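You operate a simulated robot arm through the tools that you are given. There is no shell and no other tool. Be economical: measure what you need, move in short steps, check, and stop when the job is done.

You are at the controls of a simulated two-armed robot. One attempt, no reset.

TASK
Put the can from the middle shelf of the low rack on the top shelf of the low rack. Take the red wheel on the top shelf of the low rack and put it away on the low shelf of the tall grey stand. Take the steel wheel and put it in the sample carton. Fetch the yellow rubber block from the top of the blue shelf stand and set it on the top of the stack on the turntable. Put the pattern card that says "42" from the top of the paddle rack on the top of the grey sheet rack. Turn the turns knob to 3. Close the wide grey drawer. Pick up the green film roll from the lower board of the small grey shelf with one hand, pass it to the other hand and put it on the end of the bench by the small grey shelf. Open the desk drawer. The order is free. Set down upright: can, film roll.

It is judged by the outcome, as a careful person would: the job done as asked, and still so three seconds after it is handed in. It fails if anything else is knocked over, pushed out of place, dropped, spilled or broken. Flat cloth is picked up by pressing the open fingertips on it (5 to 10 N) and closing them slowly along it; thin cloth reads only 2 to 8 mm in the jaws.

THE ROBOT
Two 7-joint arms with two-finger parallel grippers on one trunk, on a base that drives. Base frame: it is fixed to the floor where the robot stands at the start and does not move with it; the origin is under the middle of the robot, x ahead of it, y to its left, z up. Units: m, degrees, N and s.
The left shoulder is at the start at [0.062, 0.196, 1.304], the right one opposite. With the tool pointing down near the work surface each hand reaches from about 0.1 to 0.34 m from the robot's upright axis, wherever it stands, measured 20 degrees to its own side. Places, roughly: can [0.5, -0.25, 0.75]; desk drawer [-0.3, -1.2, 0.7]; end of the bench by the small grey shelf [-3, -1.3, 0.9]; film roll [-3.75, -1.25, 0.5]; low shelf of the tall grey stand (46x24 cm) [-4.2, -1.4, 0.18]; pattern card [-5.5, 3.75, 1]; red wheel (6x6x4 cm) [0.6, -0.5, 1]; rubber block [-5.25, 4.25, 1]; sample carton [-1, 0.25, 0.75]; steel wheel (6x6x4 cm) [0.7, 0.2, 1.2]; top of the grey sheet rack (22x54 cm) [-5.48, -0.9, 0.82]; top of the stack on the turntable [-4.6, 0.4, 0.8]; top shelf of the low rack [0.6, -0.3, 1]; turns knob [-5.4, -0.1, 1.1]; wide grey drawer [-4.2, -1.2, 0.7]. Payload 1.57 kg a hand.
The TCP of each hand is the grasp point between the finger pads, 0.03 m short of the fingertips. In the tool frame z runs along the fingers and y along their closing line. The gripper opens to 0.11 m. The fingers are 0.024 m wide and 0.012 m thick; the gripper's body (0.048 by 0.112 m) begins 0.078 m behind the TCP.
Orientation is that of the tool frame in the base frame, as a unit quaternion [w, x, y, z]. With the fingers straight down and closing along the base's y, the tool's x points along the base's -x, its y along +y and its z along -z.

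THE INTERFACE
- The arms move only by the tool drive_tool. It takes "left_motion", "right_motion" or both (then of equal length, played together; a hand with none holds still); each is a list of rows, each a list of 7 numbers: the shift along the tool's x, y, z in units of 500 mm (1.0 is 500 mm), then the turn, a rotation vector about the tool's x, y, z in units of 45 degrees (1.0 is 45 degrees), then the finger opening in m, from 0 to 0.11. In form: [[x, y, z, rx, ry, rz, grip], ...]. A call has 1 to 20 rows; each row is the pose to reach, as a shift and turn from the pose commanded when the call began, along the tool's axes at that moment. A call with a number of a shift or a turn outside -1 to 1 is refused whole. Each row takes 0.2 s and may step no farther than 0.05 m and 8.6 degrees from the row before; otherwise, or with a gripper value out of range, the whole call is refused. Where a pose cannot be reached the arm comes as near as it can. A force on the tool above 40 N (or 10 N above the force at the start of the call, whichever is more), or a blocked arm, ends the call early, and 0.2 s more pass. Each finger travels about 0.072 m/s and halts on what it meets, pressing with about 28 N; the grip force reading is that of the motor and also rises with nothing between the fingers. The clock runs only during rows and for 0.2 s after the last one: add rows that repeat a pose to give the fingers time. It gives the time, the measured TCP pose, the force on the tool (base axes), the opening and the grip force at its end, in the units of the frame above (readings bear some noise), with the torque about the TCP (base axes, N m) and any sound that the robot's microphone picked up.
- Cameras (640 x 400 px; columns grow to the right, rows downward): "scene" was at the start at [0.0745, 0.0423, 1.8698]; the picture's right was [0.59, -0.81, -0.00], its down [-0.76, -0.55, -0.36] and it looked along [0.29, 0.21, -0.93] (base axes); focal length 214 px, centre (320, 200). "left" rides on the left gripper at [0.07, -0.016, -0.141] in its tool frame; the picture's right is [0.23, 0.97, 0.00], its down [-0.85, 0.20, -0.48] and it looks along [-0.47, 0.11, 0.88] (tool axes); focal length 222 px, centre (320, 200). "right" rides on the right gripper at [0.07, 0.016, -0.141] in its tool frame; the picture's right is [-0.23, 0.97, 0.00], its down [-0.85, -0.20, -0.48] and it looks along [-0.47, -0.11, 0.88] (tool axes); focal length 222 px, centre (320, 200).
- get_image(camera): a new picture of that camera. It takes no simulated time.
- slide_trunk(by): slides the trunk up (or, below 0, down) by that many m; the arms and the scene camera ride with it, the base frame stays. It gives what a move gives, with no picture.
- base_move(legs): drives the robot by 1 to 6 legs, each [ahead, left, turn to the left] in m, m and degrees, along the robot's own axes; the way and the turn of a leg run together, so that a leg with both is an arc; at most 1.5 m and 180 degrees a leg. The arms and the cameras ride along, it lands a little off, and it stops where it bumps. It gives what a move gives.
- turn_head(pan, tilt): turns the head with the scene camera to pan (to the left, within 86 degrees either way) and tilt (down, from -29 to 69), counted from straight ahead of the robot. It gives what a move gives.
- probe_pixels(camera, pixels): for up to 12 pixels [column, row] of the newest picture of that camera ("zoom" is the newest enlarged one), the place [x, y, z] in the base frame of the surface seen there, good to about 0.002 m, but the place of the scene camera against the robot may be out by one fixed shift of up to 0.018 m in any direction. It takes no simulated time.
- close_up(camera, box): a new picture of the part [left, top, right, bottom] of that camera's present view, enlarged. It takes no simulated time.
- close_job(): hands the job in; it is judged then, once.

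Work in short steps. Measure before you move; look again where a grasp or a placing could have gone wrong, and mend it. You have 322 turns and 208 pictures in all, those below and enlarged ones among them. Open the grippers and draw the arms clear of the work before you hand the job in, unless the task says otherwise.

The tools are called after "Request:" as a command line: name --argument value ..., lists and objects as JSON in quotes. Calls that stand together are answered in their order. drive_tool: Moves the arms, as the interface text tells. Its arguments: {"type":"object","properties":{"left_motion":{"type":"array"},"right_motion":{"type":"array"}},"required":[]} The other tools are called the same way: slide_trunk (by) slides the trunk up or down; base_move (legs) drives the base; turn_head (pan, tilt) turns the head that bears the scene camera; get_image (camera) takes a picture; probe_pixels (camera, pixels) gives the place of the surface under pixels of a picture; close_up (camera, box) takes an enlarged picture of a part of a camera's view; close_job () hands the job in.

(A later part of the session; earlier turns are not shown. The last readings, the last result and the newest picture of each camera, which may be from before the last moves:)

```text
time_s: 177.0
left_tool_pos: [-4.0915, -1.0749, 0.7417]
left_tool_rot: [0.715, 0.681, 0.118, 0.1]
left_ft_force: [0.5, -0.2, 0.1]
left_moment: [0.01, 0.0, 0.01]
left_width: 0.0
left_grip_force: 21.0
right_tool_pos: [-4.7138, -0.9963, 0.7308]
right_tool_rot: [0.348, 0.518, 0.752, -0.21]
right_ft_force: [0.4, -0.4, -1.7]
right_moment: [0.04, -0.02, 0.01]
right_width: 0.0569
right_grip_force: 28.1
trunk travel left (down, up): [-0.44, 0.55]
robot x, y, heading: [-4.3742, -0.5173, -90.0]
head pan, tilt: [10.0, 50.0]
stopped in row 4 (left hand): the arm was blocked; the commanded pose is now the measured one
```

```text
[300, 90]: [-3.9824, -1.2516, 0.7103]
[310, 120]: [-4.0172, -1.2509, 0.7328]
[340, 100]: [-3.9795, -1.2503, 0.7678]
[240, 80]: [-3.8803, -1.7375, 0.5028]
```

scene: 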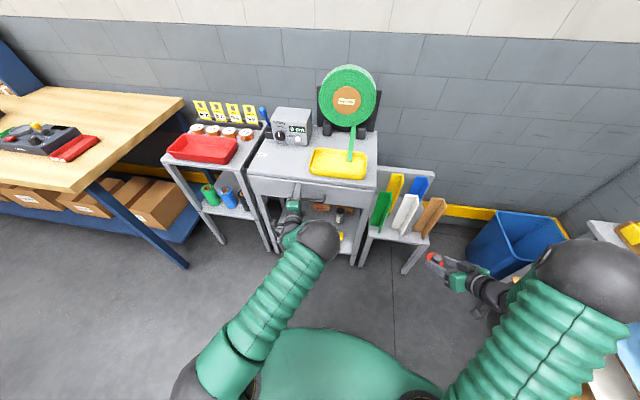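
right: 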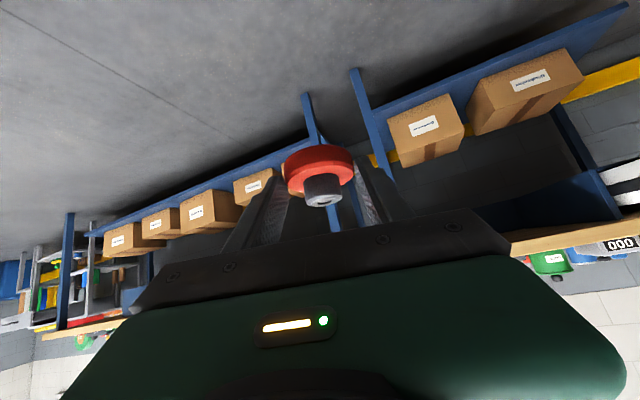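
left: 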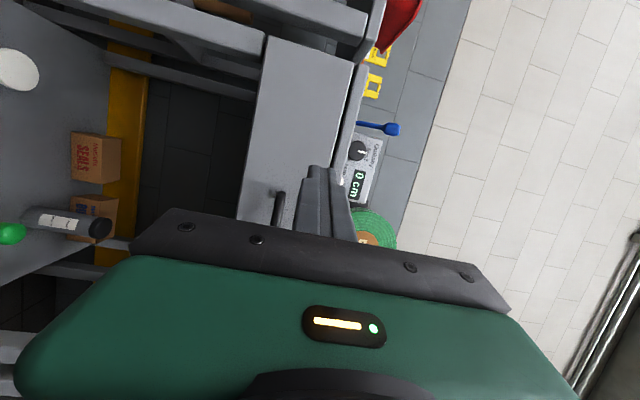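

The drawer is shut. I back off and raise the left hand out of the way, then look at the low shelf.

Request:
base_move --legs '[[-0.15, 0, 0]]'

Request:
drive_tool --left_motion '[[0, 0.09, 0, 0, 0, 0, 0.03], [0, 0.18, 0, 0, 0, 0, 0.05], [0, 0.27, 0, 0, 0, 0, 0.08], [0, 0.36, 0, 0, 0, 0, 0.1], [0, 0.45, 0, 0, 0, 0, 0.1], [0, 0.54, 0, 0, 0, 0, 0.1], [0, 0.63, 0, 0, 0, 0, 0.1], [0, 0.72, 0, 0, 0, 0, 0.1]]'

Request:
turn_head --pan 10 --tilt 45

Request:
get_image --camera "scene"

```text
time_s: 178.4
left_tool_pos: [-4.0934, -0.9289, 0.7474]
left_tool_rot: [0.718, 0.679, 0.12, 0.098]
left_ft_force: [-0.2, 0.2, -0.7]
left_moment: [0.05, 0.01, -0.01]
left_width: 0.0
left_grip_force: 21.8
right_tool_pos: [-4.714, -0.845, 0.7324]
right_tool_rot: [0.348, 0.518, 0.753, -0.21]
right_ft_force: [0.6, -0.6, -0.5]
right_moment: [0.04, 0.01, -0.01]
right_width: 0.0567
right_grip_force: 27.8
trunk travel left (down, up): [-0.44, 0.55]
robot x, y, heading: [-4.3754, -0.3705, -90.1]
head pan, tilt: [10.0, 50.0]
```

```text
time_s: 179.4
left_tool_pos: [-4.0097, -0.8931, 0.9233]
left_tool_rot: [0.704, 0.67, 0.171, 0.162]
left_ft_force: [0.2, 1.1, 0.7]
left_moment: [0.02, 0.0, 0.0]
left_width: 0.1
left_grip_force: 0.0
right_tool_pos: [-4.7141, -0.8429, 0.7368]
right_tool_rot: [0.348, 0.518, 0.753, -0.211]
right_ft_force: [-0.3, 0.6, -1.5]
right_moment: [0.02, -0.02, 0.02]
right_width: 0.0569
right_grip_force: 28.0
trunk travel left (down, up): [-0.44, 0.55]
robot x, y, heading: [-4.3736, -0.3702, -90.0]
head pan, tilt: [10.0, 50.0]
stopped in row 5 (left hand): the arm was blocked; the commanded pose is now the measured one
```

```text
time_s: 180.1
left_tool_pos: [-4.0132, -0.8952, 0.92]
left_tool_rot: [0.705, 0.67, 0.171, 0.16]
left_ft_force: [0.2, 0.5, -0.3]
left_moment: [-0.01, 0.03, 0.0]
left_width: 0.1
left_grip_force: 0.0
right_tool_pos: [-4.7144, -0.8451, 0.7317]
right_tool_rot: [0.348, 0.518, 0.752, -0.212]
right_ft_force: [-0.1, 0.1, -1.1]
right_moment: [-0.01, -0.01, 0.01]
right_width: 0.057
right_grip_force: 28.0
trunk travel left (down, up): [-0.44, 0.55]
robot x, y, heading: [-4.3783, -0.3734, -90.1]
head pan, tilt: [10.0, 45.0]
```

```text
133 pictures are left
```

scene: 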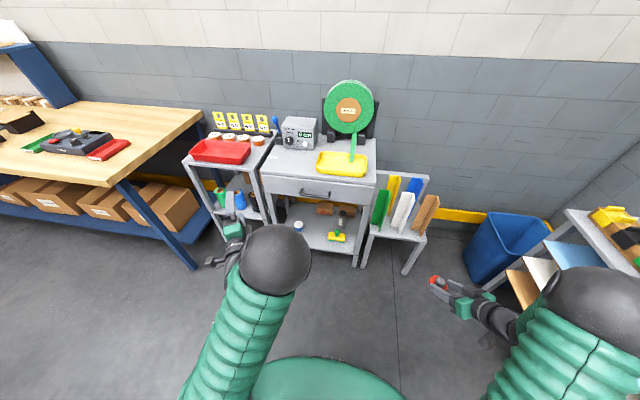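

The rolled pose is near joint limits; I unroll the left hand to an ordinary 45° forward pose.

Request:
drive_tool --left_motion '[[0, 0, 0, 0.102, 0.03, -0.132, 0.1], [0, 0, 0, 0.203, 0.061, -0.265, 0.1], [0, 0, 0, 0.305, 0.091, -0.397, 0.1], [0, 0, 0, 0.407, 0.122, -0.529, 0.1], [0, 0, 0, 0.508, 0.152, -0.662, 0.1], [0, 0, 0, 0.61, 0.183, -0.794, 0.1]]'

Request:
drive_tool --left_motion '[[0, 0, 0, 0.102, 0.03, -0.132, 0.1], [0, 0, 0, 0.203, 0.061, -0.265, 0.1], [0, 0, 0, 0.305, 0.091, -0.397, 0.1], [0, 0, 0, 0.407, 0.122, -0.529, 0.1], [0, 0, 0, 0.508, 0.152, -0.662, 0.1], [0, 0, 0, 0.61, 0.183, -0.794, 0.1]]'

```text
time_s: 181.5
left_tool_pos: [-4.0114, -0.8946, 0.9207]
left_tool_rot: [0.53, 0.718, 0.447, -0.059]
left_ft_force: [-1.0, 0.6, -0.1]
left_moment: [0.0, -0.01, -0.03]
left_width: 0.1001
left_grip_force: 0.1
right_tool_pos: [-4.7132, -0.8446, 0.7319]
right_tool_rot: [0.348, 0.518, 0.752, -0.212]
right_ft_force: [0.1, 0.4, -0.7]
right_moment: [0.0, 0.0, 0.0]
right_width: 0.0571
right_grip_force: 27.9
trunk travel left (down, up): [-0.44, 0.55]
robot x, y, heading: [-4.3728, -0.3715, -90.1]
head pan, tilt: [10.0, 45.0]
```

```text
time_s: 182.9
left_tool_pos: [-4.0107, -0.8957, 0.9207]
left_tool_rot: [0.271, 0.654, 0.654, -0.269]
left_ft_force: [0.7, -0.2, -0.3]
left_moment: [0.04, 0.01, -0.02]
left_width: 0.0999
left_grip_force: 0.0
left hand out of reach, approached as far as the arm can: row 4
right_tool_pos: [-4.7128, -0.8446, 0.7316]
right_tool_rot: [0.347, 0.519, 0.751, -0.213]
right_ft_force: [-0.6, 0.2, -0.8]
right_moment: [0.01, 0.02, -0.01]
right_width: 0.0572
right_grip_force: 27.7
trunk travel left (down, up): [-0.44, 0.55]
robot x, y, heading: [-4.3764, -0.372, -89.9]
head pan, tilt: [10.0, 45.0]
```

I zoom in on the low shelf to choose a free spot.

Request:
close_up --camera "scene" --box '[265, 185, 375, 265]'

Request:
probe_pixels --camera "zoom" --pixels '[[195, 210], [230, 270], [270, 250], [290, 290], [410, 280], [340, 130], [440, 150], [170, 285], [480, 300], [130, 190], [240, 180], [300, 200]]'

```text
5.00 times, centred on (320, 225) of scene
```

zoom: 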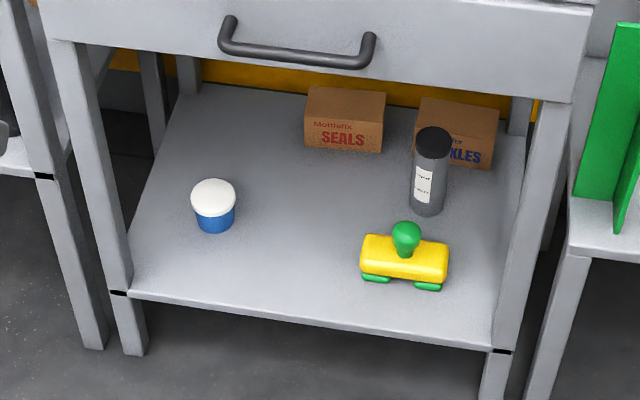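

```text
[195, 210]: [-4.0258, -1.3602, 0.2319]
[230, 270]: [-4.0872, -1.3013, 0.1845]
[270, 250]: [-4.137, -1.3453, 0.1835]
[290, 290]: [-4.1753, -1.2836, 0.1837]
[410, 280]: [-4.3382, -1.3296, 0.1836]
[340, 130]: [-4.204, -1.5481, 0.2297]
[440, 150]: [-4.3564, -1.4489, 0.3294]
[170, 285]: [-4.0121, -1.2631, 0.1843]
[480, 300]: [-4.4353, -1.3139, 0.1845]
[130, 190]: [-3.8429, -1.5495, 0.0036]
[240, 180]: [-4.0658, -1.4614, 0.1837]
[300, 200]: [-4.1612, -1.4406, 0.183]
```

Free spot about [-4.17,-1.34,0.183]. I raise and tuck the left hand while turning the right hand's yaw to straight ahead.

Request:
drive_tool --left_motion '[[-0.035, -0.037, -0.071, 0, 0, 0, 0.1], [-0.071, -0.075, -0.141, 0, 0, 0, 0.1], [-0.106, -0.112, -0.212, 0, 0, 0, 0.1], [-0.141, -0.15, -0.283, 0, 0, 0, 0.1], [-0.177, -0.187, -0.354, 0, 0, 0, 0.1], [-0.212, -0.225, -0.425, 0, 0, 0, 0.1], [-0.248, -0.262, -0.495, 0, 0, 0, 0.1], [-0.283, -0.3, -0.566, 0, 0, 0, 0.1]]' --right_motion '[[0, 0, 0, 0.05, -0.003, 0.045, 0.04], [0, 0, 0, 0.1, -0.006, 0.09, 0.04], [0, 0, 0, 0.15, -0.009, 0.135, 0.04], [0, 0, 0, 0.2, -0.012, 0.18, 0.04], [0, 0, 0, 0.25, -0.015, 0.225, 0.04], [0, 0, 0, 0.3, -0.018, 0.27, 0.04], [0, 0, 0, 0.35, -0.02, 0.315, 0.04], [0, 0, 0, 0.396, -0.021, 0.356, 0.04]]'

Request:
base_move --legs '[[0.1, 0.05, 30]]'

```text
time_s: 184.9
left_tool_pos: [-4.2072, -0.8576, 1.1596]
left_tool_rot: [0.24, 0.68, 0.637, -0.272]
left_ft_force: [0.5, -1.2, 0.9]
left_moment: [-0.03, 0.01, -0.03]
left_width: 0.1001
left_grip_force: 0.0
left hand out of reach, approached as far as the arm can: row 5, 6, 7, 8
right_tool_pos: [-4.7134, -0.8449, 0.7298]
right_tool_rot: [0.296, 0.664, 0.628, -0.279]
right_ft_force: [1.2, 0.1, -1.0]
right_moment: [0.02, -0.02, 0.01]
right_width: 0.0572
right_grip_force: 28.1
trunk travel left (down, up): [-0.44, 0.55]
robot x, y, heading: [-4.3694, -0.3707, -90.1]
head pan, tilt: [10.0, 45.0]
stopped in row 8 (left hand): the arm was blocked; the commanded pose is now the measured one
```

```text
time_s: 186.8
left_tool_pos: [-3.9146, -0.7946, 1.1618]
left_tool_rot: [0.305, 0.491, 0.791, -0.2]
left_ft_force: [-0.4, -0.5, 1.2]
left_moment: [-0.02, 0.0, 0.01]
left_width: 0.1
left_grip_force: 0.1
right_tool_pos: [-4.3621, -1.0358, 0.7304]
right_tool_rot: [0.359, 0.479, 0.777, -0.193]
right_ft_force: [-0.4, -0.7, -0.4]
right_moment: [0.05, 0.05, 0.02]
right_width: 0.0571
right_grip_force: 27.5
trunk travel left (down, up): [-0.44, 0.55]
robot x, y, heading: [-4.2991, -0.4541, -60.1]
head pan, tilt: [10.0, 45.0]
```

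I lower the trunk 0.4 m with the hand in the clear, and look through the right camera.

Request:
slide_trunk --by -0.4

Request:
get_image --camera "right"

```text
time_s: 190.6
left_tool_pos: [-3.9093, -0.7934, 0.7586]
left_tool_rot: [0.3, 0.49, 0.793, -0.202]
left_ft_force: [-0.1, -0.7, -0.3]
left_moment: [-0.03, -0.01, 0.0]
left_width: 0.0998
left_grip_force: 0.0
right_tool_pos: [-4.3601, -1.0331, 0.3317]
right_tool_rot: [0.359, 0.479, 0.778, -0.194]
right_ft_force: [-0.1, 0.3, -1.2]
right_moment: [0.02, -0.02, -0.04]
right_width: 0.0568
right_grip_force: 28.1
trunk travel left (down, up): [-0.04, 0.95]
robot x, y, heading: [-4.2987, -0.4559, -60.2]
head pan, tilt: [10.0, 45.0]
```

```text
131 pictures are left
```

right: 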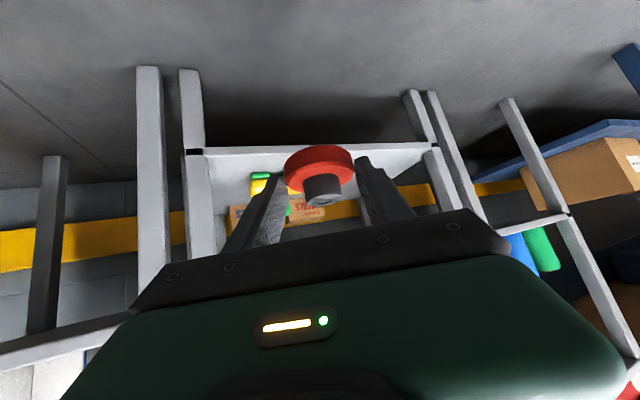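

The shelf is ahead. I drive 0.2 m on and reach in 0.14 m above the shelf.

Request:
base_move --legs '[[0.2, 0, 0]]'

Request:
drive_tool --right_motion '[[-0.063, 0, 0.069, 0, 0, 0, 0.04], [-0.126, 0, 0.138, 0, 0, 0, 0.04], [-0.188, 0, 0.207, 0, 0, 0, 0.04]]'

Request:
get_image --camera "right"

Request:
get_image --camera "scene"

```text
time_s: 192.2
left_tool_pos: [-3.8112, -0.9677, 0.7588]
left_tool_rot: [0.299, 0.491, 0.793, -0.202]
left_ft_force: [0.3, -0.7, 0.1]
left_moment: [-0.02, -0.04, 0.0]
left_width: 0.0998
left_grip_force: 0.0
right_tool_pos: [-4.2611, -1.2081, 0.3319]
right_tool_rot: [0.358, 0.48, 0.777, -0.195]
right_ft_force: [0.3, 0.5, -1.6]
right_moment: [-0.03, -0.01, 0.02]
right_width: 0.057
right_grip_force: 28.0
trunk travel left (down, up): [-0.04, 0.95]
robot x, y, heading: [-4.2016, -0.6283, -60.0]
head pan, tilt: [10.0, 45.0]
```

```text
time_s: 193.0
left_tool_pos: [-3.8115, -0.9678, 0.7576]
left_tool_rot: [0.299, 0.49, 0.793, -0.202]
left_ft_force: [0.0, -0.1, 0.7]
left_moment: [0.0, -0.01, 0.01]
left_width: 0.1001
left_grip_force: 0.1
right_tool_pos: [-4.1977, -1.3322, 0.3329]
right_tool_rot: [0.359, 0.479, 0.777, -0.194]
right_ft_force: [-0.3, -0.8, -1.3]
right_moment: [0.05, 0.03, -0.03]
right_width: 0.0573
right_grip_force: 27.9
trunk travel left (down, up): [-0.04, 0.95]
robot x, y, heading: [-4.2021, -0.6283, -59.8]
head pan, tilt: [10.0, 45.0]
```

```text
130 pictures are left
```

right: 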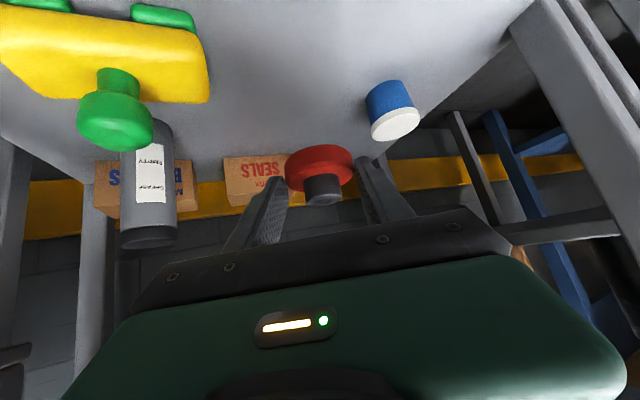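

```text
129 pictures are left
```

scene: 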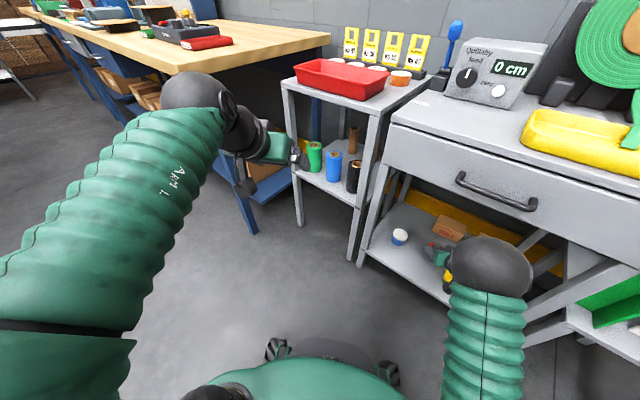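

The wheel hovers above a free area between the cup and the yellow stamp. I lower 0.113 m, shifting 2 cm toward +x.

Request:
drive_tool --right_motion '[[0.04, 0.017, 0.045, 0, 0, 0, 0.04], [0.08, 0.035, 0.09, 0, 0, 0, 0.04], [0.12, 0.035, 0.13, 0, 0, 0, 0.04], [0.148, 0.035, 0.16, 0, 0, 0, 0.04], [0.156, 0.035, 0.168, 0, 0, 0, 0.04]]'

Request:
get_image --camera "right"

```text
time_s: 194.2
left_tool_pos: [-3.8102, -0.9682, 0.7585]
left_tool_rot: [0.298, 0.491, 0.793, -0.202]
left_ft_force: [-0.3, 0.2, 0.6]
left_moment: [-0.02, -0.04, -0.02]
left_width: 0.0999
left_grip_force: 0.2
right_tool_pos: [-4.1727, -1.3301, 0.221]
right_tool_rot: [0.359, 0.479, 0.778, -0.194]
right_ft_force: [-0.4, -1.0, -0.6]
right_moment: [0.04, -0.02, 0.03]
right_width: 0.0573
right_grip_force: 28.0
trunk travel left (down, up): [-0.04, 0.95]
robot x, y, heading: [-4.2018, -0.6297, -60.0]
head pan, tilt: [10.0, 45.0]
```

```text
128 pictures are left
```

right: 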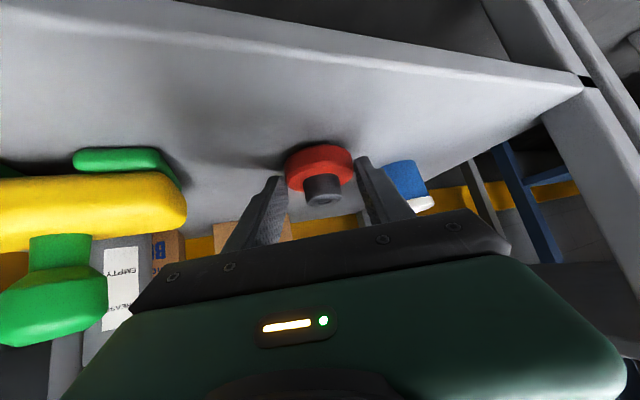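

Nearly down; I lower 5 mm more in small steps to feel contact, then open.

Request:
drive_tool --right_motion '[[0.003, 0, 0.0025, 0, 0, 0, 0.04], [0.006, 0, 0.005, 0, 0, 0, 0.04], [0.008, 0, 0.007, 0, 0, 0, 0.04]]'

```text
time_s: 195.0
left_tool_pos: [-3.8101, -0.9672, 0.7583]
left_tool_rot: [0.299, 0.491, 0.793, -0.203]
left_ft_force: [-0.4, 0.1, -0.4]
left_moment: [0.01, 0.0, -0.02]
left_width: 0.0999
left_grip_force: 0.1
right_tool_pos: [-4.1712, -1.3301, 0.2166]
right_tool_rot: [0.359, 0.479, 0.777, -0.195]
right_ft_force: [-0.4, 5.0, 5.9]
right_moment: [0.19, 0.12, -0.11]
right_width: 0.0567
right_grip_force: 27.8
trunk travel left (down, up): [-0.04, 0.95]
robot x, y, heading: [-4.1985, -0.6299, -60.0]
head pan, tilt: [10.0, 45.0]
```

Contact felt (≈7 N). I open and withdraw along the finger axis, then raise.

Request:
drive_tool --right_motion '[[0, 0, 0, 0, 0, 0, 0.05], [0, 0, 0, 0, 0, 0, 0.06], [0, 0, 0, 0, 0, 0, 0.075], [0, 0, 0, 0, 0, 0, 0.08], [0, 0, -0.06, 0, 0, 0, 0.08], [0, 0, -0.13, 0, 0, 0, 0.08], [0, 0, -0.2, 0, 0, 0, 0.08]]'

Request:
get_image --camera "right"

```text
time_s: 196.6
left_tool_pos: [-3.8101, -0.9667, 0.7587]
left_tool_rot: [0.298, 0.491, 0.793, -0.202]
left_ft_force: [0.4, -0.3, -0.2]
left_moment: [-0.01, 0.01, 0.01]
left_width: 0.1002
left_grip_force: 0.0
right_tool_pos: [-4.2087, -1.2647, 0.2815]
right_tool_rot: [0.36, 0.479, 0.777, -0.195]
right_ft_force: [0.3, -0.5, 0.4]
right_moment: [-0.01, 0.0, -0.02]
right_width: 0.08
right_grip_force: 0.0
trunk travel left (down, up): [-0.04, 0.95]
robot x, y, heading: [-4.1991, -0.6312, -60.2]
head pan, tilt: [10.0, 45.0]
```

```text
127 pictures are left
```

right: 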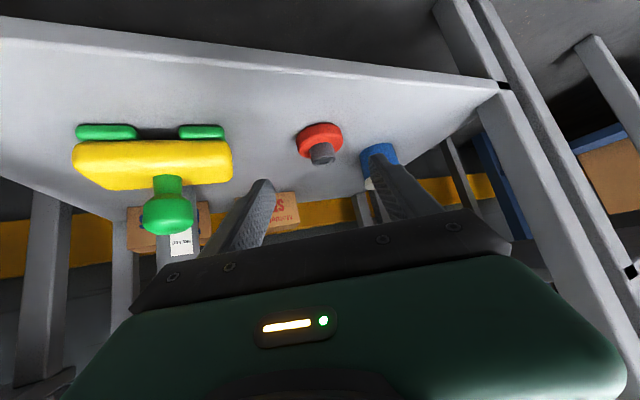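

The red wheel rests on the low shelf. I withdraw further, back off, and raise the trunk, then face the small shelf with the film roll.

Request:
drive_tool --right_motion '[[-0.02, 0, -0.08, 0, 0, 0, 0.08], [-0.04, 0, -0.16, 0, 0, 0, 0.08], [-0.06, 0, -0.24, 0, 0, 0, 0.08]]'

Request:
base_move --legs '[[-0.25, 0, 0]]'

Request:
slide_trunk --by 0.35

Request:
base_move --legs '[[0, 0, -30], [0, 0.7, 0]]'

Request:
turn_head --pan -15 --tilt 45

Request:
get_image --camera "scene"

```text
time_s: 197.4
left_tool_pos: [-3.8113, -0.9682, 0.7583]
left_tool_rot: [0.299, 0.491, 0.793, -0.202]
left_ft_force: [0.0, 0.6, 0.1]
left_moment: [-0.01, 0.01, 0.01]
left_width: 0.0999
left_grip_force: 0.0
right_tool_pos: [-4.2434, -1.2068, 0.3828]
right_tool_rot: [0.358, 0.479, 0.777, -0.195]
right_ft_force: [0.5, 0.4, 0.8]
right_moment: [-0.04, 0.03, 0.05]
right_width: 0.0801
right_grip_force: 0.1
trunk travel left (down, up): [-0.04, 0.95]
robot x, y, heading: [-4.2003, -0.631, -60.1]
head pan, tilt: [10.0, 45.0]
```

```text
time_s: 199.2
left_tool_pos: [-3.936, -0.7504, 0.7587]
left_tool_rot: [0.299, 0.492, 0.792, -0.202]
left_ft_force: [-0.3, -0.7, 0.0]
left_moment: [-0.05, -0.03, 0.04]
left_width: 0.1
left_grip_force: 0.1
right_tool_pos: [-4.3706, -0.9903, 0.3819]
right_tool_rot: [0.357, 0.481, 0.776, -0.195]
right_ft_force: [-0.4, -0.5, 0.2]
right_moment: [0.02, 0.01, -0.02]
right_width: 0.0799
right_grip_force: 0.1
trunk travel left (down, up): [-0.04, 0.95]
robot x, y, heading: [-4.3263, -0.4147, -60.2]
head pan, tilt: [10.0, 45.0]
```

```text
time_s: 202.6
left_tool_pos: [-3.9365, -0.7508, 1.1073]
left_tool_rot: [0.298, 0.491, 0.794, -0.202]
left_ft_force: [-0.7, -0.2, 1.6]
left_moment: [-0.02, -0.02, 0.02]
left_width: 0.0998
left_grip_force: 0.0
right_tool_pos: [-4.3699, -0.9883, 0.7331]
right_tool_rot: [0.359, 0.481, 0.776, -0.196]
right_ft_force: [-1.0, 0.3, 0.1]
right_moment: [0.02, 0.02, -0.01]
right_width: 0.08
right_grip_force: 0.1
trunk travel left (down, up): [-0.39, 0.6]
robot x, y, heading: [-4.3255, -0.4106, -60.5]
head pan, tilt: [10.0, 45.0]
```

```text
time_s: 208.0
left_tool_pos: [-3.4621, -0.9052, 1.1086]
left_tool_rot: [0.236, 0.682, 0.636, -0.273]
left_ft_force: [0.0, 0.1, -0.5]
left_moment: [0.02, -0.02, -0.04]
left_width: 0.1001
left_grip_force: 0.2
right_tool_pos: [-3.9555, -0.8931, 0.7323]
right_tool_rot: [0.296, 0.666, 0.624, -0.282]
right_ft_force: [0.3, 1.1, 0.2]
right_moment: [0.0, 0.0, 0.04]
right_width: 0.0795
right_grip_force: 0.0
trunk travel left (down, up): [-0.39, 0.6]
robot x, y, heading: [-3.6216, -0.4158, -90.6]
head pan, tilt: [10.0, 45.0]
```

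```text
time_s: 208.8
left_tool_pos: [-3.4581, -0.9062, 1.1069]
left_tool_rot: [0.234, 0.682, 0.637, -0.273]
left_ft_force: [-0.4, -0.9, -0.1]
left_moment: [0.01, 0.0, -0.01]
left_width: 0.0998
left_grip_force: 0.1
right_tool_pos: [-3.9533, -0.8923, 0.7329]
right_tool_rot: [0.296, 0.666, 0.624, -0.282]
right_ft_force: [0.2, 0.9, 0.1]
right_moment: [0.01, -0.01, -0.02]
right_width: 0.0802
right_grip_force: 0.1
trunk travel left (down, up): [-0.39, 0.6]
robot x, y, heading: [-3.6249, -0.4162, -90.3]
head pan, tilt: [-15.0, 45.0]
```

```text
126 pictures are left
```

scene: 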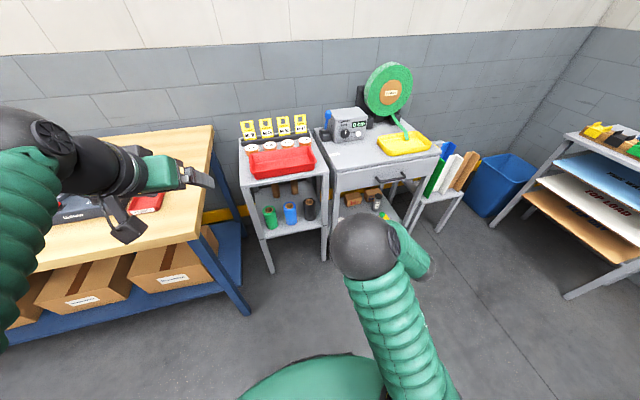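

I zoom on the small shelf and probe the green film roll at about (270,215).

Request:
close_up --camera "scene" --box '[225, 130, 345, 250]'

Request:
probe_pixels --camera "scene" --pixels '[[270, 210], [270, 220], [270, 228], [265, 233], [291, 215], [250, 200], [250, 184], [325, 178], [280, 180], [245, 185], [210, 238], [190, 240]]'

```text
3.33 times, centred on (285, 190) of scene
```

zoom: 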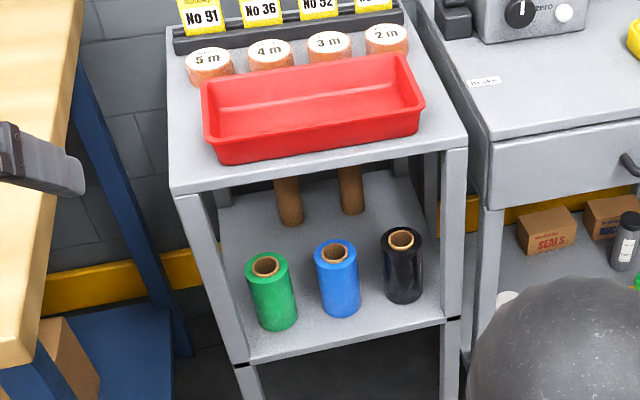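

```text
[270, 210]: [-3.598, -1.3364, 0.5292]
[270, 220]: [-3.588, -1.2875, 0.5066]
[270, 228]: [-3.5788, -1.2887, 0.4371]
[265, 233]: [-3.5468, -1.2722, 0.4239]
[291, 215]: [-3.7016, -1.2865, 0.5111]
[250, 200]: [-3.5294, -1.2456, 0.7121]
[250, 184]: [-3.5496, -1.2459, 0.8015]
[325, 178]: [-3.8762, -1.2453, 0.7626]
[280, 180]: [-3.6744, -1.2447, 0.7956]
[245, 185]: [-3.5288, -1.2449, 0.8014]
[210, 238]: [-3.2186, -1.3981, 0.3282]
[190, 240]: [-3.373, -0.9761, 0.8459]
```

The green roll stands at about [-3.595,-1.315], z 0.424–0.53, close to the left post. I set the right hand to pitch 30°, yaw +12°, lower it to z≈0.465.

Request:
drive_tool --right_motion '[[0, 0, 0, -0.066, -0.089, -0.06, 0.08], [0, 0, 0, -0.132, -0.178, -0.119, 0.08], [0, 0, 0, -0.198, -0.267, -0.178, 0.08]]'

Request:
slide_trunk --by -0.1

Request:
drive_tool --right_motion '[[0.051, 0.05, 0.046, 0, 0, 0, 0.08], [0.102, 0.1, 0.093, 0, 0, 0, 0.08], [0.152, 0.15, 0.139, 0, 0, 0, 0.08], [0.203, 0.2, 0.186, 0, 0, 0, 0.08], [0.254, 0.25, 0.232, 0, 0, 0, 0.08]]'

```text
time_s: 209.7
left_tool_pos: [-3.4605, -0.9053, 1.1078]
left_tool_rot: [0.233, 0.682, 0.636, -0.273]
left_ft_force: [0.2, 0.4, -0.5]
left_moment: [0.01, -0.01, 0.04]
left_width: 0.0998
left_grip_force: 0.0
right_tool_pos: [-3.9527, -0.8929, 0.7332]
right_tool_rot: [0.39, 0.562, 0.655, -0.321]
right_ft_force: [-0.5, -0.7, -0.3]
right_moment: [0.03, -0.01, -0.01]
right_width: 0.0801
right_grip_force: 0.0
trunk travel left (down, up): [-0.39, 0.6]
robot x, y, heading: [-3.6219, -0.4174, -90.5]
head pan, tilt: [-15.0, 45.0]
```

```text
time_s: 211.0
left_tool_pos: [-3.4578, -0.9054, 1.0061]
left_tool_rot: [0.234, 0.682, 0.637, -0.274]
left_ft_force: [0.1, -1.3, 0.2]
left_moment: [0.02, 0.01, -0.03]
left_width: 0.0999
left_grip_force: 0.0
right_tool_pos: [-3.9533, -0.8929, 0.6315]
right_tool_rot: [0.39, 0.563, 0.655, -0.32]
right_ft_force: [-0.5, 0.7, -0.6]
right_moment: [-0.02, 0.01, -0.01]
right_width: 0.0801
right_grip_force: 0.0
trunk travel left (down, up): [-0.29, 0.7]
robot x, y, heading: [-3.6232, -0.4165, -90.6]
head pan, tilt: [-15.0, 45.0]
```

```text
time_s: 212.2
left_tool_pos: [-3.46, -0.9066, 1.0076]
left_tool_rot: [0.235, 0.682, 0.637, -0.272]
left_ft_force: [-0.1, 0.3, -0.4]
left_moment: [-0.02, -0.01, -0.03]
left_width: 0.1
left_grip_force: 0.0
right_tool_pos: [-3.832, -0.9111, 0.4686]
right_tool_rot: [0.392, 0.562, 0.656, -0.317]
right_ft_force: [-0.5, -0.5, -0.5]
right_moment: [0.02, 0.05, 0.01]
right_width: 0.0801
right_grip_force: 0.0
right hand out of reach, approached as far as the arm can: row 5
trunk travel left (down, up): [-0.29, 0.7]
robot x, y, heading: [-3.6195, -0.4175, -90.8]
head pan, tilt: [-15.0, 45.0]
```

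I pull the left hand back and up a little so it stays clear of the bench, then drive to the pre-grasp place.

Request:
drive_tool --left_motion '[[0.027, -0.006, -0.07, 0, 0, 0, 0.1], [0.054, -0.012, -0.139, 0, 0, 0, 0.1], [0.081, -0.018, -0.208, 0, 0, 0, 0.1]]'

Request:
base_move --legs '[[0, 0.21, 0.8], [0.25, 0, 0]]'

Request:
get_image --camera "right"

```text
time_s: 213.0
left_tool_pos: [-3.4577, -0.8853, 1.0226]
left_tool_rot: [0.231, 0.682, 0.638, -0.273]
left_ft_force: [0.2, -0.2, -0.6]
left_moment: [0.01, 0.0, -0.01]
left_width: 0.1002
left_grip_force: 0.1
left hand out of reach, approached as far as the arm can: row 1, 2, 3
right_tool_pos: [-3.8301, -0.91, 0.4701]
right_tool_rot: [0.392, 0.562, 0.656, -0.317]
right_ft_force: [-0.3, 0.7, -0.7]
right_moment: [0.0, 0.04, -0.04]
right_width: 0.0802
right_grip_force: 0.0
trunk travel left (down, up): [-0.29, 0.7]
robot x, y, heading: [-3.6217, -0.4167, -90.8]
head pan, tilt: [-15.0, 45.0]
```

```text
time_s: 216.0
left_tool_pos: [-3.2412, -1.1299, 1.0225]
left_tool_rot: [0.234, 0.678, 0.641, -0.272]
left_ft_force: [0.5, 0.2, 0.0]
left_moment: [0.01, 0.01, 0.0]
left_width: 0.1
left_grip_force: 0.2
right_tool_pos: [-3.613, -1.1606, 0.4687]
right_tool_rot: [0.393, 0.558, 0.659, -0.315]
right_ft_force: [-0.5, 0.2, 0.8]
right_moment: [0.03, -0.06, 0.0]
right_width: 0.08
right_grip_force: 0.1
trunk travel left (down, up): [-0.29, 0.7]
robot x, y, heading: [-3.4154, -0.6685, -89.5]
head pan, tilt: [-15.0, 45.0]
```

```text
124 pictures are left
```

right: 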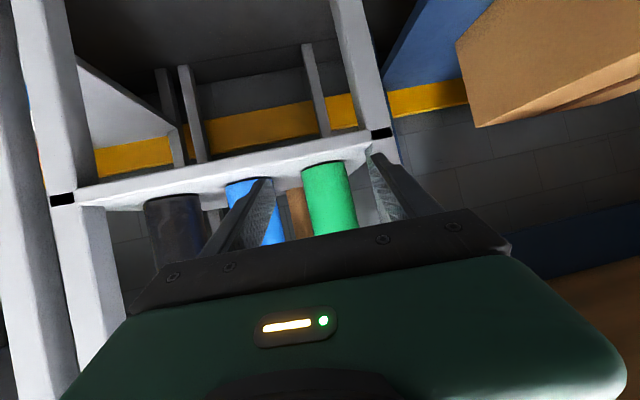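

The roll is at (330,195), between the fingertips; I probe the roll, the post and the blue roll.

Request:
close_up --camera "right" --box '[200, 110, 440, 250]'

Request:
probe_pixels --camera "right" --pixels '[[307, 195], [328, 195], [350, 195], [330, 165], [370, 140], [364, 120], [375, 155], [275, 225], [330, 225], [280, 165]]'

```text
2.67 times, centred on (320, 180) of right
```

zoom: 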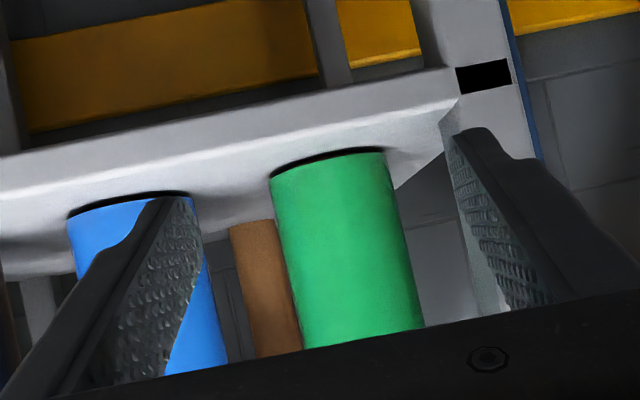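

```text
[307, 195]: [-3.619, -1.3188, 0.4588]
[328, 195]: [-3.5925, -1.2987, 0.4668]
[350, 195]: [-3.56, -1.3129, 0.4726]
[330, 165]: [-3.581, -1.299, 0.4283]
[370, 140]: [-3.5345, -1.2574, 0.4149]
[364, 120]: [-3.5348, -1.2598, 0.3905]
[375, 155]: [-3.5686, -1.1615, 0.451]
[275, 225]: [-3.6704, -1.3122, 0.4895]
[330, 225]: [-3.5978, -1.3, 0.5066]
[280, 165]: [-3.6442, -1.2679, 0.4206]
```

Roll centre [-3.589,-1.330], radius 0.032; post inner face x≈-3.54. With opening 0.074 and this yaw the left finger clears the post. I advance 60% and look.

Request:
drive_tool --right_motion '[[0, -0.008, 0, 0, 0, 0, 0.074], [-0.032, -0.008, 0.06, 0, 0, 0, 0.074], [-0.064, -0.008, 0.12, 0, 0, 0, 0.074], [-0.09, -0.008, 0.17, 0, 0, 0, 0.074], [-0.09, -0.008, 0.17, 0, 0, 0, 0.074]]'

Request:
close_up --camera "right" --box '[200, 80, 440, 230]'

```text
time_s: 217.2
left_tool_pos: [-3.241, -1.1282, 1.0227]
left_tool_rot: [0.233, 0.679, 0.641, -0.272]
left_ft_force: [-0.1, 0.3, 0.0]
left_moment: [-0.02, 0.01, -0.01]
left_width: 0.0999
left_grip_force: 0.0
right_tool_pos: [-3.6004, -1.2544, 0.4669]
right_tool_rot: [0.394, 0.557, 0.66, -0.314]
right_ft_force: [-0.5, 0.0, 0.1]
right_moment: [0.03, -0.01, -0.01]
right_width: 0.0739
right_grip_force: 0.1
trunk travel left (down, up): [-0.29, 0.7]
robot x, y, heading: [-3.4123, -0.6621, -89.7]
head pan, tilt: [-15.0, 45.0]
```

```text
2.67 times, centred on (320, 155) of right
```

zoom: 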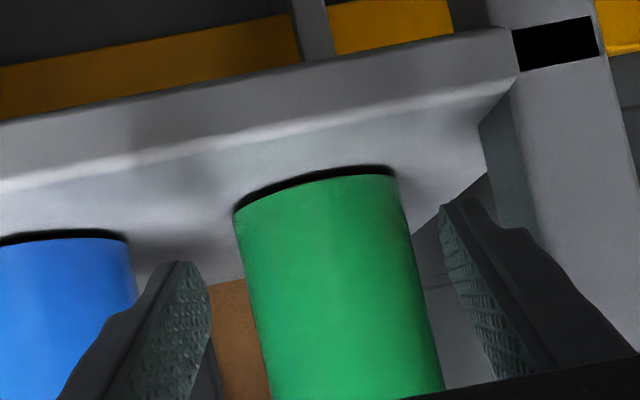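

The fingers straddle the roll cleanly; I go in and close gently.

Request:
drive_tool --right_motion '[[-0.023, 0, 0.043, 0, 0, 0, 0.074], [-0.046, -0.001, 0.086, 0, 0, 0, 0.074], [-0.068, -0.002, 0.128, 0, 0, 0, 0.074], [-0.068, -0.002, 0.128, 0, 0, 0, 0.074]]'

Request:
drive_tool --right_motion '[[0, 0, 0, 0, 0, 0, 0.066], [0, 0, 0, 0, 0, 0, 0.06], [0, 0, 0, 0, 0, 0, 0.05], [0, 0, 0, 0, 0, 0, 0.05]]'

Request:
get_image --camera "right"

```text
time_s: 218.2
left_tool_pos: [-3.2399, -1.1299, 1.0217]
left_tool_rot: [0.233, 0.679, 0.642, -0.272]
left_ft_force: [-0.7, -0.2, -1.2]
left_moment: [0.0, -0.03, 0.02]
left_width: 0.1002
left_grip_force: 0.0
right_tool_pos: [-3.5874, -1.3267, 0.4643]
right_tool_rot: [0.395, 0.557, 0.66, -0.313]
right_ft_force: [-0.4, 0.8, -0.7]
right_moment: [-0.01, 0.0, -0.01]
right_width: 0.0743
right_grip_force: 0.1
trunk travel left (down, up): [-0.29, 0.7]
robot x, y, heading: [-3.4103, -0.6673, -89.5]
head pan, tilt: [-15.0, 45.0]
```

```text
time_s: 219.2
left_tool_pos: [-3.2411, -1.1296, 1.0234]
left_tool_rot: [0.233, 0.678, 0.642, -0.271]
left_ft_force: [1.0, 0.5, 1.3]
left_moment: [0.01, 0.0, 0.0]
left_width: 0.1002
left_grip_force: 0.1
right_tool_pos: [-3.5886, -1.3261, 0.4654]
right_tool_rot: [0.394, 0.557, 0.66, -0.314]
right_ft_force: [-1.4, -0.4, -0.1]
right_moment: [-0.04, 0.14, 0.05]
right_width: 0.0669
right_grip_force: 28.6
trunk travel left (down, up): [-0.29, 0.7]
robot x, y, heading: [-3.4123, -0.6636, -89.6]
head pan, tilt: [-15.0, 45.0]
```

```text
121 pictures are left
```

right: 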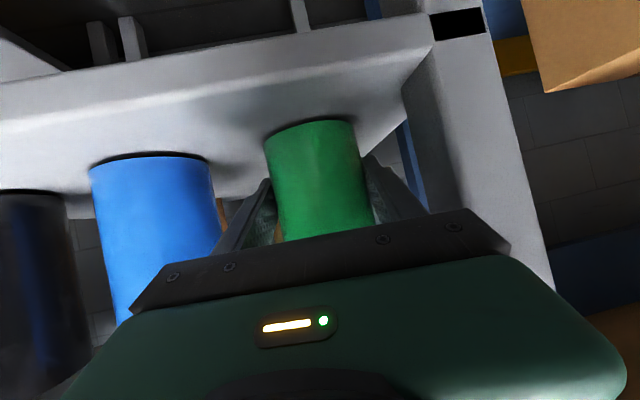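

Held at 0.067. I lift 2 cm and withdraw along the same slanted path with the arm.

Request:
slide_trunk --by 0.025

Request:
drive_tool --right_motion '[[0.04, 0.002, -0.075, 0, 0, 0, 0.05], [0.08, 0.002, -0.15, 0, 0, 0, 0.05], [0.12, 0.002, -0.225, 0, 0, 0, 0.05], [0.157, 0.002, -0.296, 0, 0, 0, 0.05]]'

Request:
base_move --legs '[[-0.3, 0, 0]]'

Request:
get_image --camera "right"

```text
time_s: 219.9
left_tool_pos: [-3.2407, -1.1286, 1.0485]
left_tool_rot: [0.233, 0.678, 0.642, -0.272]
left_ft_force: [-0.4, 0.3, 0.0]
left_moment: [0.03, 0.04, 0.02]
left_width: 0.0997
left_grip_force: 0.0
right_tool_pos: [-3.5874, -1.3259, 0.4896]
right_tool_rot: [0.395, 0.557, 0.66, -0.313]
right_ft_force: [-0.3, 0.3, -3.4]
right_moment: [0.05, -0.01, -0.01]
right_width: 0.0664
right_grip_force: 27.9
trunk travel left (down, up): [-0.315, 0.675]
robot x, y, heading: [-3.4121, -0.6651, -89.7]
head pan, tilt: [-15.0, 45.0]
```

```text
time_s: 220.9
left_tool_pos: [-3.2407, -1.1296, 1.0485]
left_tool_rot: [0.232, 0.678, 0.642, -0.271]
left_ft_force: [0.4, -0.1, 0.7]
left_moment: [0.0, 0.01, 0.02]
left_width: 0.0997
left_grip_force: 0.0
right_tool_pos: [-3.6174, -1.1617, 0.4964]
right_tool_rot: [0.395, 0.557, 0.66, -0.314]
right_ft_force: [-0.5, -0.3, -4.0]
right_moment: [-0.02, -0.01, -0.04]
right_width: 0.0668
right_grip_force: 28.6
trunk travel left (down, up): [-0.315, 0.675]
robot x, y, heading: [-3.4134, -0.6637, -90.0]
head pan, tilt: [-15.0, 45.0]
```

```text
time_s: 223.0
left_tool_pos: [-3.2418, -0.8294, 1.0481]
left_tool_rot: [0.233, 0.679, 0.641, -0.271]
left_ft_force: [-0.4, 0.4, 0.0]
left_moment: [-0.05, 0.0, 0.02]
left_width: 0.1001
left_grip_force: 0.1
right_tool_pos: [-3.6196, -0.8594, 0.4956]
right_tool_rot: [0.395, 0.557, 0.661, -0.313]
right_ft_force: [0.8, -0.3, -3.6]
right_moment: [0.06, -0.02, 0.01]
right_width: 0.0665
right_grip_force: 28.1
trunk travel left (down, up): [-0.315, 0.675]
robot x, y, heading: [-3.4161, -0.3638, -89.8]
head pan, tilt: [-15.0, 45.0]
```

```text
120 pictures are left
```

right: 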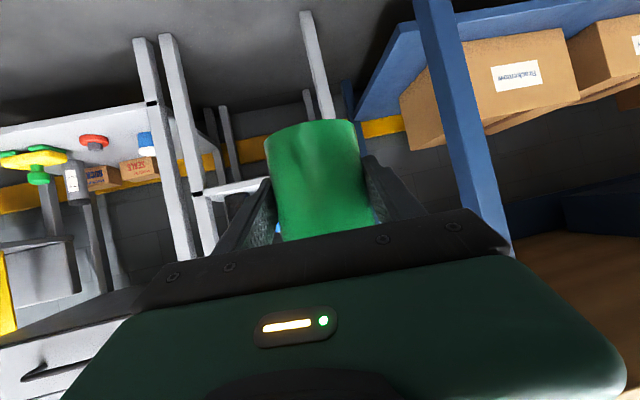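

The roll is held upright. I bring it toward the robot's midline and turn the left hand to yaw -25°, pitch 62° for taking it from above.

Request:
drive_tool --left_motion '[[0, 0, 0, 0.07, 0.08, 0.078, 0.1], [0, 0, 0, 0.141, 0.161, 0.157, 0.1], [0, 0, 0, 0.211, 0.241, 0.235, 0.1], [0, 0, 0, 0.282, 0.322, 0.313, 0.1]]' --right_motion '[[-0.017, 0.055, 0.033, 0, 0, 0, 0.05], [-0.034, 0.109, 0.066, 0, 0, 0, 0.05], [-0.051, 0.164, 0.099, 0, 0, 0, 0.05], [-0.068, 0.218, 0.132, 0, 0, 0, 0.05]]'

```text
time_s: 224.0
left_tool_pos: [-3.2403, -0.8294, 1.0478]
left_tool_rot: [0.105, 0.802, 0.544, -0.223]
left_ft_force: [0.1, 0.6, -0.4]
left_moment: [-0.01, 0.0, -0.04]
left_width: 0.1003
left_grip_force: 0.0
right_tool_pos: [-3.5683, -0.9284, 0.5044]
right_tool_rot: [0.407, 0.548, 0.67, -0.291]
right_ft_force: [0.3, 0.3, -3.1]
right_moment: [0.01, 0.0, 0.03]
right_width: 0.0668
right_grip_force: 27.7
right hand out of reach, approached as far as the arm can: row 1, 2, 3, 4
trunk travel left (down, up): [-0.315, 0.675]
robot x, y, heading: [-3.4174, -0.3665, -89.8]
head pan, tilt: [-15.0, 45.0]
```

The right hand holds the roll near [-3.567,-0.932]. I bring the left hand to hover above it along its approach axis.

Request:
drive_tool --left_motion '[[0.0096, -0.045, 0.083, 0, 0, 0, 0.1], [0.019, -0.09, 0.167, 0, 0, 0, 0.1], [0.029, -0.135, 0.25, 0, 0, 0, 0.1], [0.038, -0.18, 0.333, 0, 0, 0, 0.1], [0.048, -0.225, 0.417, 0, 0, 0, 0.1], [0.058, -0.27, 0.5, 0, 0, 0, 0.1], [0.067, -0.314, 0.583, 0, 0, 0, 0.1], [0.077, -0.36, 0.666, 0, 0, 0, 0.1], [0.086, -0.404, 0.75, 0, 0, 0, 0.1], [0.096, -0.449, 0.833, 0, 0, 0, 0.1]]'

Request:
get_image --camera "left"

Request:
turn_head --pan 0 --tilt 65

Request:
get_image --camera "scene"

```text
time_s: 225.4
left_tool_pos: [-3.4084, -0.8586, 0.8626]
left_tool_rot: [0.049, 0.773, 0.557, -0.301]
left_ft_force: [-0.5, 0.4, 0.5]
left_moment: [0.03, -0.02, 0.01]
left_width: 0.0999
left_grip_force: 0.1
right_tool_pos: [-3.5683, -0.9269, 0.5034]
right_tool_rot: [0.408, 0.548, 0.67, -0.292]
right_ft_force: [0.6, 0.8, -4.2]
right_moment: [0.02, -0.05, -0.02]
right_width: 0.0663
right_grip_force: 28.1
trunk travel left (down, up): [-0.315, 0.675]
robot x, y, heading: [-3.4125, -0.3653, -89.7]
head pan, tilt: [-15.0, 45.0]
stopped in row 7 (left hand): the arm was blocked; the commanded pose is now the measured one
```

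```text
119 pictures are left
```

left: 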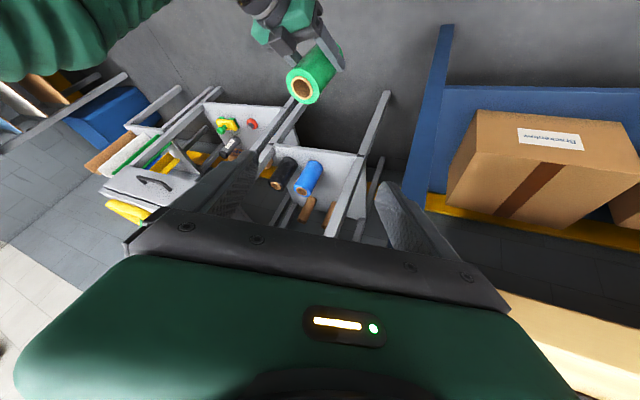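

```text
time_s: 226.3
left_tool_pos: [-3.4087, -0.8585, 0.8625]
left_tool_rot: [0.049, 0.773, 0.557, -0.3]
left_ft_force: [-0.6, -1.0, -0.6]
left_moment: [0.0, -0.02, 0.0]
left_width: 0.1
left_grip_force: 0.2
right_tool_pos: [-3.568, -0.9279, 0.5052]
right_tool_rot: [0.408, 0.548, 0.669, -0.293]
right_ft_force: [-0.1, 0.6, -4.0]
right_moment: [0.02, 0.02, -0.03]
right_width: 0.0668
right_grip_force: 27.9
trunk travel left (down, up): [-0.315, 0.675]
robot x, y, heading: [-3.4142, -0.3667, -89.9]
head pan, tilt: [0.0, 65.0]
```

```text
118 pictures are left
```

scene: 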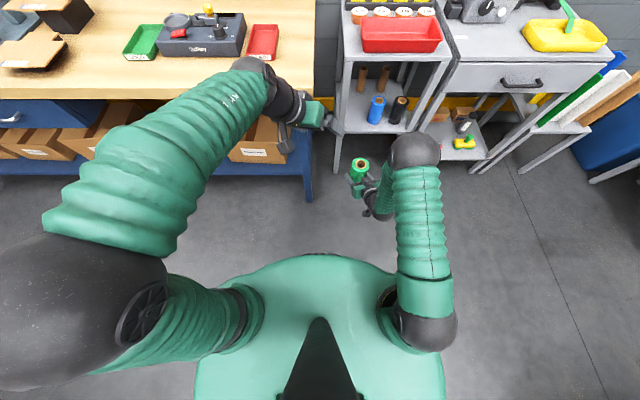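

The left arm hits a joint limit with this yaw; its elbow is out to the left, so a hand pointing more to the right suits it. I rotate it to yaw -55°, pitch 50°.

Request:
drive_tool --left_motion '[[0, 0, 0, 0.032, -0.014, 0.153, 0.1], [0, 0, 0, 0.064, -0.028, 0.306, 0.1], [0, 0, 0, 0.096, -0.041, 0.458, 0.1], [0, 0, 0, 0.128, -0.055, 0.611, 0.1], [0, 0, 0, 0.16, -0.069, 0.764, 0.1]]'

```text
time_s: 227.4
left_tool_pos: [-3.4013, -0.8568, 0.8895]
left_tool_rot: [0.074, 0.862, 0.319, -0.388]
left_ft_force: [-0.2, 0.9, 0.0]
left_moment: [0.01, 0.01, 0.01]
left_width: 0.1
left_grip_force: 0.2
right_tool_pos: [-3.5693, -0.9278, 0.5058]
right_tool_rot: [0.407, 0.549, 0.668, -0.293]
right_ft_force: [-0.4, 0.7, -2.9]
right_moment: [0.02, 0.03, 0.0]
right_width: 0.0665
right_grip_force: 28.2
trunk travel left (down, up): [-0.315, 0.675]
robot x, y, heading: [-3.4164, -0.367, -89.8]
head pan, tilt: [0.0, 65.0]
stopped in row 5 (left hand): the arm was blocked; the commanded pose is now the measured one
```

Orientation is now about yaw -59°, pitch 43°. I try moving down to the hover point.

Request:
drive_tool --left_motion '[[0.039, -0.001, 0.073, 0, 0, 0, 0.1], [0.078, -0.001, 0.146, 0, 0, 0, 0.1], [0.117, -0.002, 0.219, 0, 0, 0, 0.1], [0.155, -0.003, 0.291, 0, 0, 0, 0.1], [0.194, -0.003, 0.364, 0, 0, 0, 0.1], [0.233, -0.004, 0.437, 0, 0, 0, 0.1]]'

Request:
get_image --camera "left"

```text
time_s: 227.9
left_tool_pos: [-3.4132, -0.861, 0.8842]
left_tool_rot: [0.065, 0.827, 0.316, -0.461]
left_ft_force: [-0.9, -0.3, -0.2]
left_moment: [0.01, 0.0, 0.02]
left_width: 0.1
left_grip_force: 0.0
right_tool_pos: [-3.5679, -0.9255, 0.5051]
right_tool_rot: [0.409, 0.547, 0.669, -0.292]
right_ft_force: [-0.3, -0.7, -3.4]
right_moment: [0.06, -0.03, -0.02]
right_width: 0.0669
right_grip_force: 27.9
trunk travel left (down, up): [-0.315, 0.675]
robot x, y, heading: [-3.4141, -0.3642, -89.9]
head pan, tilt: [0.0, 65.0]
stopped in row 2 (left hand): the arm was blocked; the commanded pose is now the measured one
```

```text
117 pictures are left
```

left: 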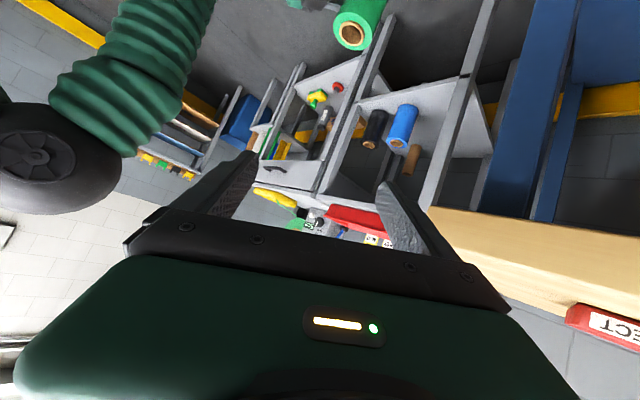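

The arm is at a limit there. I move the left hand out to the left and turn it to point right (yaw -75°, pitch 20°), which suits its elbow-out posture, to take the roll from the side.

Request:
drive_tool --left_motion '[[0.031, 0.049, -0.06, 0.052, -0.048, 0.071, 0.1], [0.063, 0.097, -0.12, 0.104, -0.097, 0.142, 0.1], [0.094, 0.146, -0.18, 0.156, -0.145, 0.213, 0.1], [0.125, 0.195, -0.24, 0.208, -0.193, 0.284, 0.1], [0.157, 0.243, -0.3, 0.26, -0.242, 0.355, 0.1], [0.188, 0.292, -0.36, 0.312, -0.29, 0.426, 0.1]]'

```text
time_s: 229.5
left_tool_pos: [-3.2639, -0.7758, 0.9464]
left_tool_rot: [0.095, 0.792, 0.116, -0.592]
left_ft_force: [-0.5, -0.1, -0.4]
left_moment: [0.01, 0.0, 0.01]
left_width: 0.1
left_grip_force: 0.1
left hand out of reach, approached as far as the arm can: row 3, 4, 5, 6
right_tool_pos: [-3.5684, -0.9255, 0.5073]
right_tool_rot: [0.409, 0.547, 0.668, -0.293]
right_ft_force: [-0.5, 0.1, -3.3]
right_moment: [0.01, -0.04, 0.04]
right_width: 0.0665
right_grip_force: 27.8
trunk travel left (down, up): [-0.315, 0.675]
robot x, y, heading: [-3.4153, -0.3652, -89.8]
head pan, tilt: [0.0, 65.0]
stopped in row 6 (left hand): the arm was blocked; the commanded pose is now the measured one
```

Now yaw ≈-72°, pitch ≈16°. I try lowering it 0.3 m and a bit forward, still left of the roll.

Request:
drive_tool --left_motion '[[0.08, 0.026, 0.032, 0, 0, 0, 0.1], [0.16, 0.052, 0.065, 0, 0, 0, 0.1], [0.24, 0.078, 0.097, 0, 0, 0, 0.1], [0.32, 0.105, 0.13, 0, 0, 0, 0.1], [0.4, 0.131, 0.162, 0, 0, 0, 0.1], [0.48, 0.157, 0.195, 0, 0, 0, 0.1], [0.562, 0.183, 0.227, 0, 0, 0, 0.1]]'

Request:
get_image --camera "scene"

```text
time_s: 231.3
left_tool_pos: [-3.3325, -0.7638, 0.8669]
left_tool_rot: [0.13, 0.765, 0.113, -0.621]
left_ft_force: [0.4, 0.0, 0.1]
left_moment: [-0.03, -0.01, 0.04]
left_width: 0.1002
left_grip_force: 0.1
left hand out of reach, approached as far as the arm can: row 1, 2, 3, 4, 5, 6, 7
right_tool_pos: [-3.5684, -0.9256, 0.5127]
right_tool_rot: [0.409, 0.547, 0.668, -0.294]
right_ft_force: [0.7, 1.1, -3.4]
right_moment: [0.01, 0.03, 0.0]
right_width: 0.0664
right_grip_force: 28.1
trunk travel left (down, up): [-0.315, 0.675]
robot x, y, heading: [-3.4145, -0.3629, -89.5]
head pan, tilt: [0.0, 65.0]
stopped in row 7 (left hand): the arm was blocked; the commanded pose is now the measured one
```

```text
116 pictures are left
```

scene: 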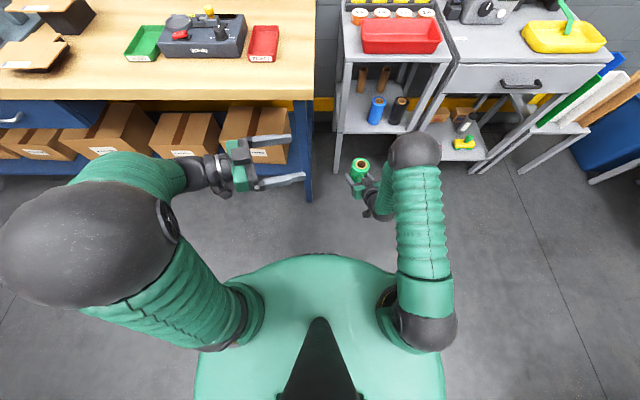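

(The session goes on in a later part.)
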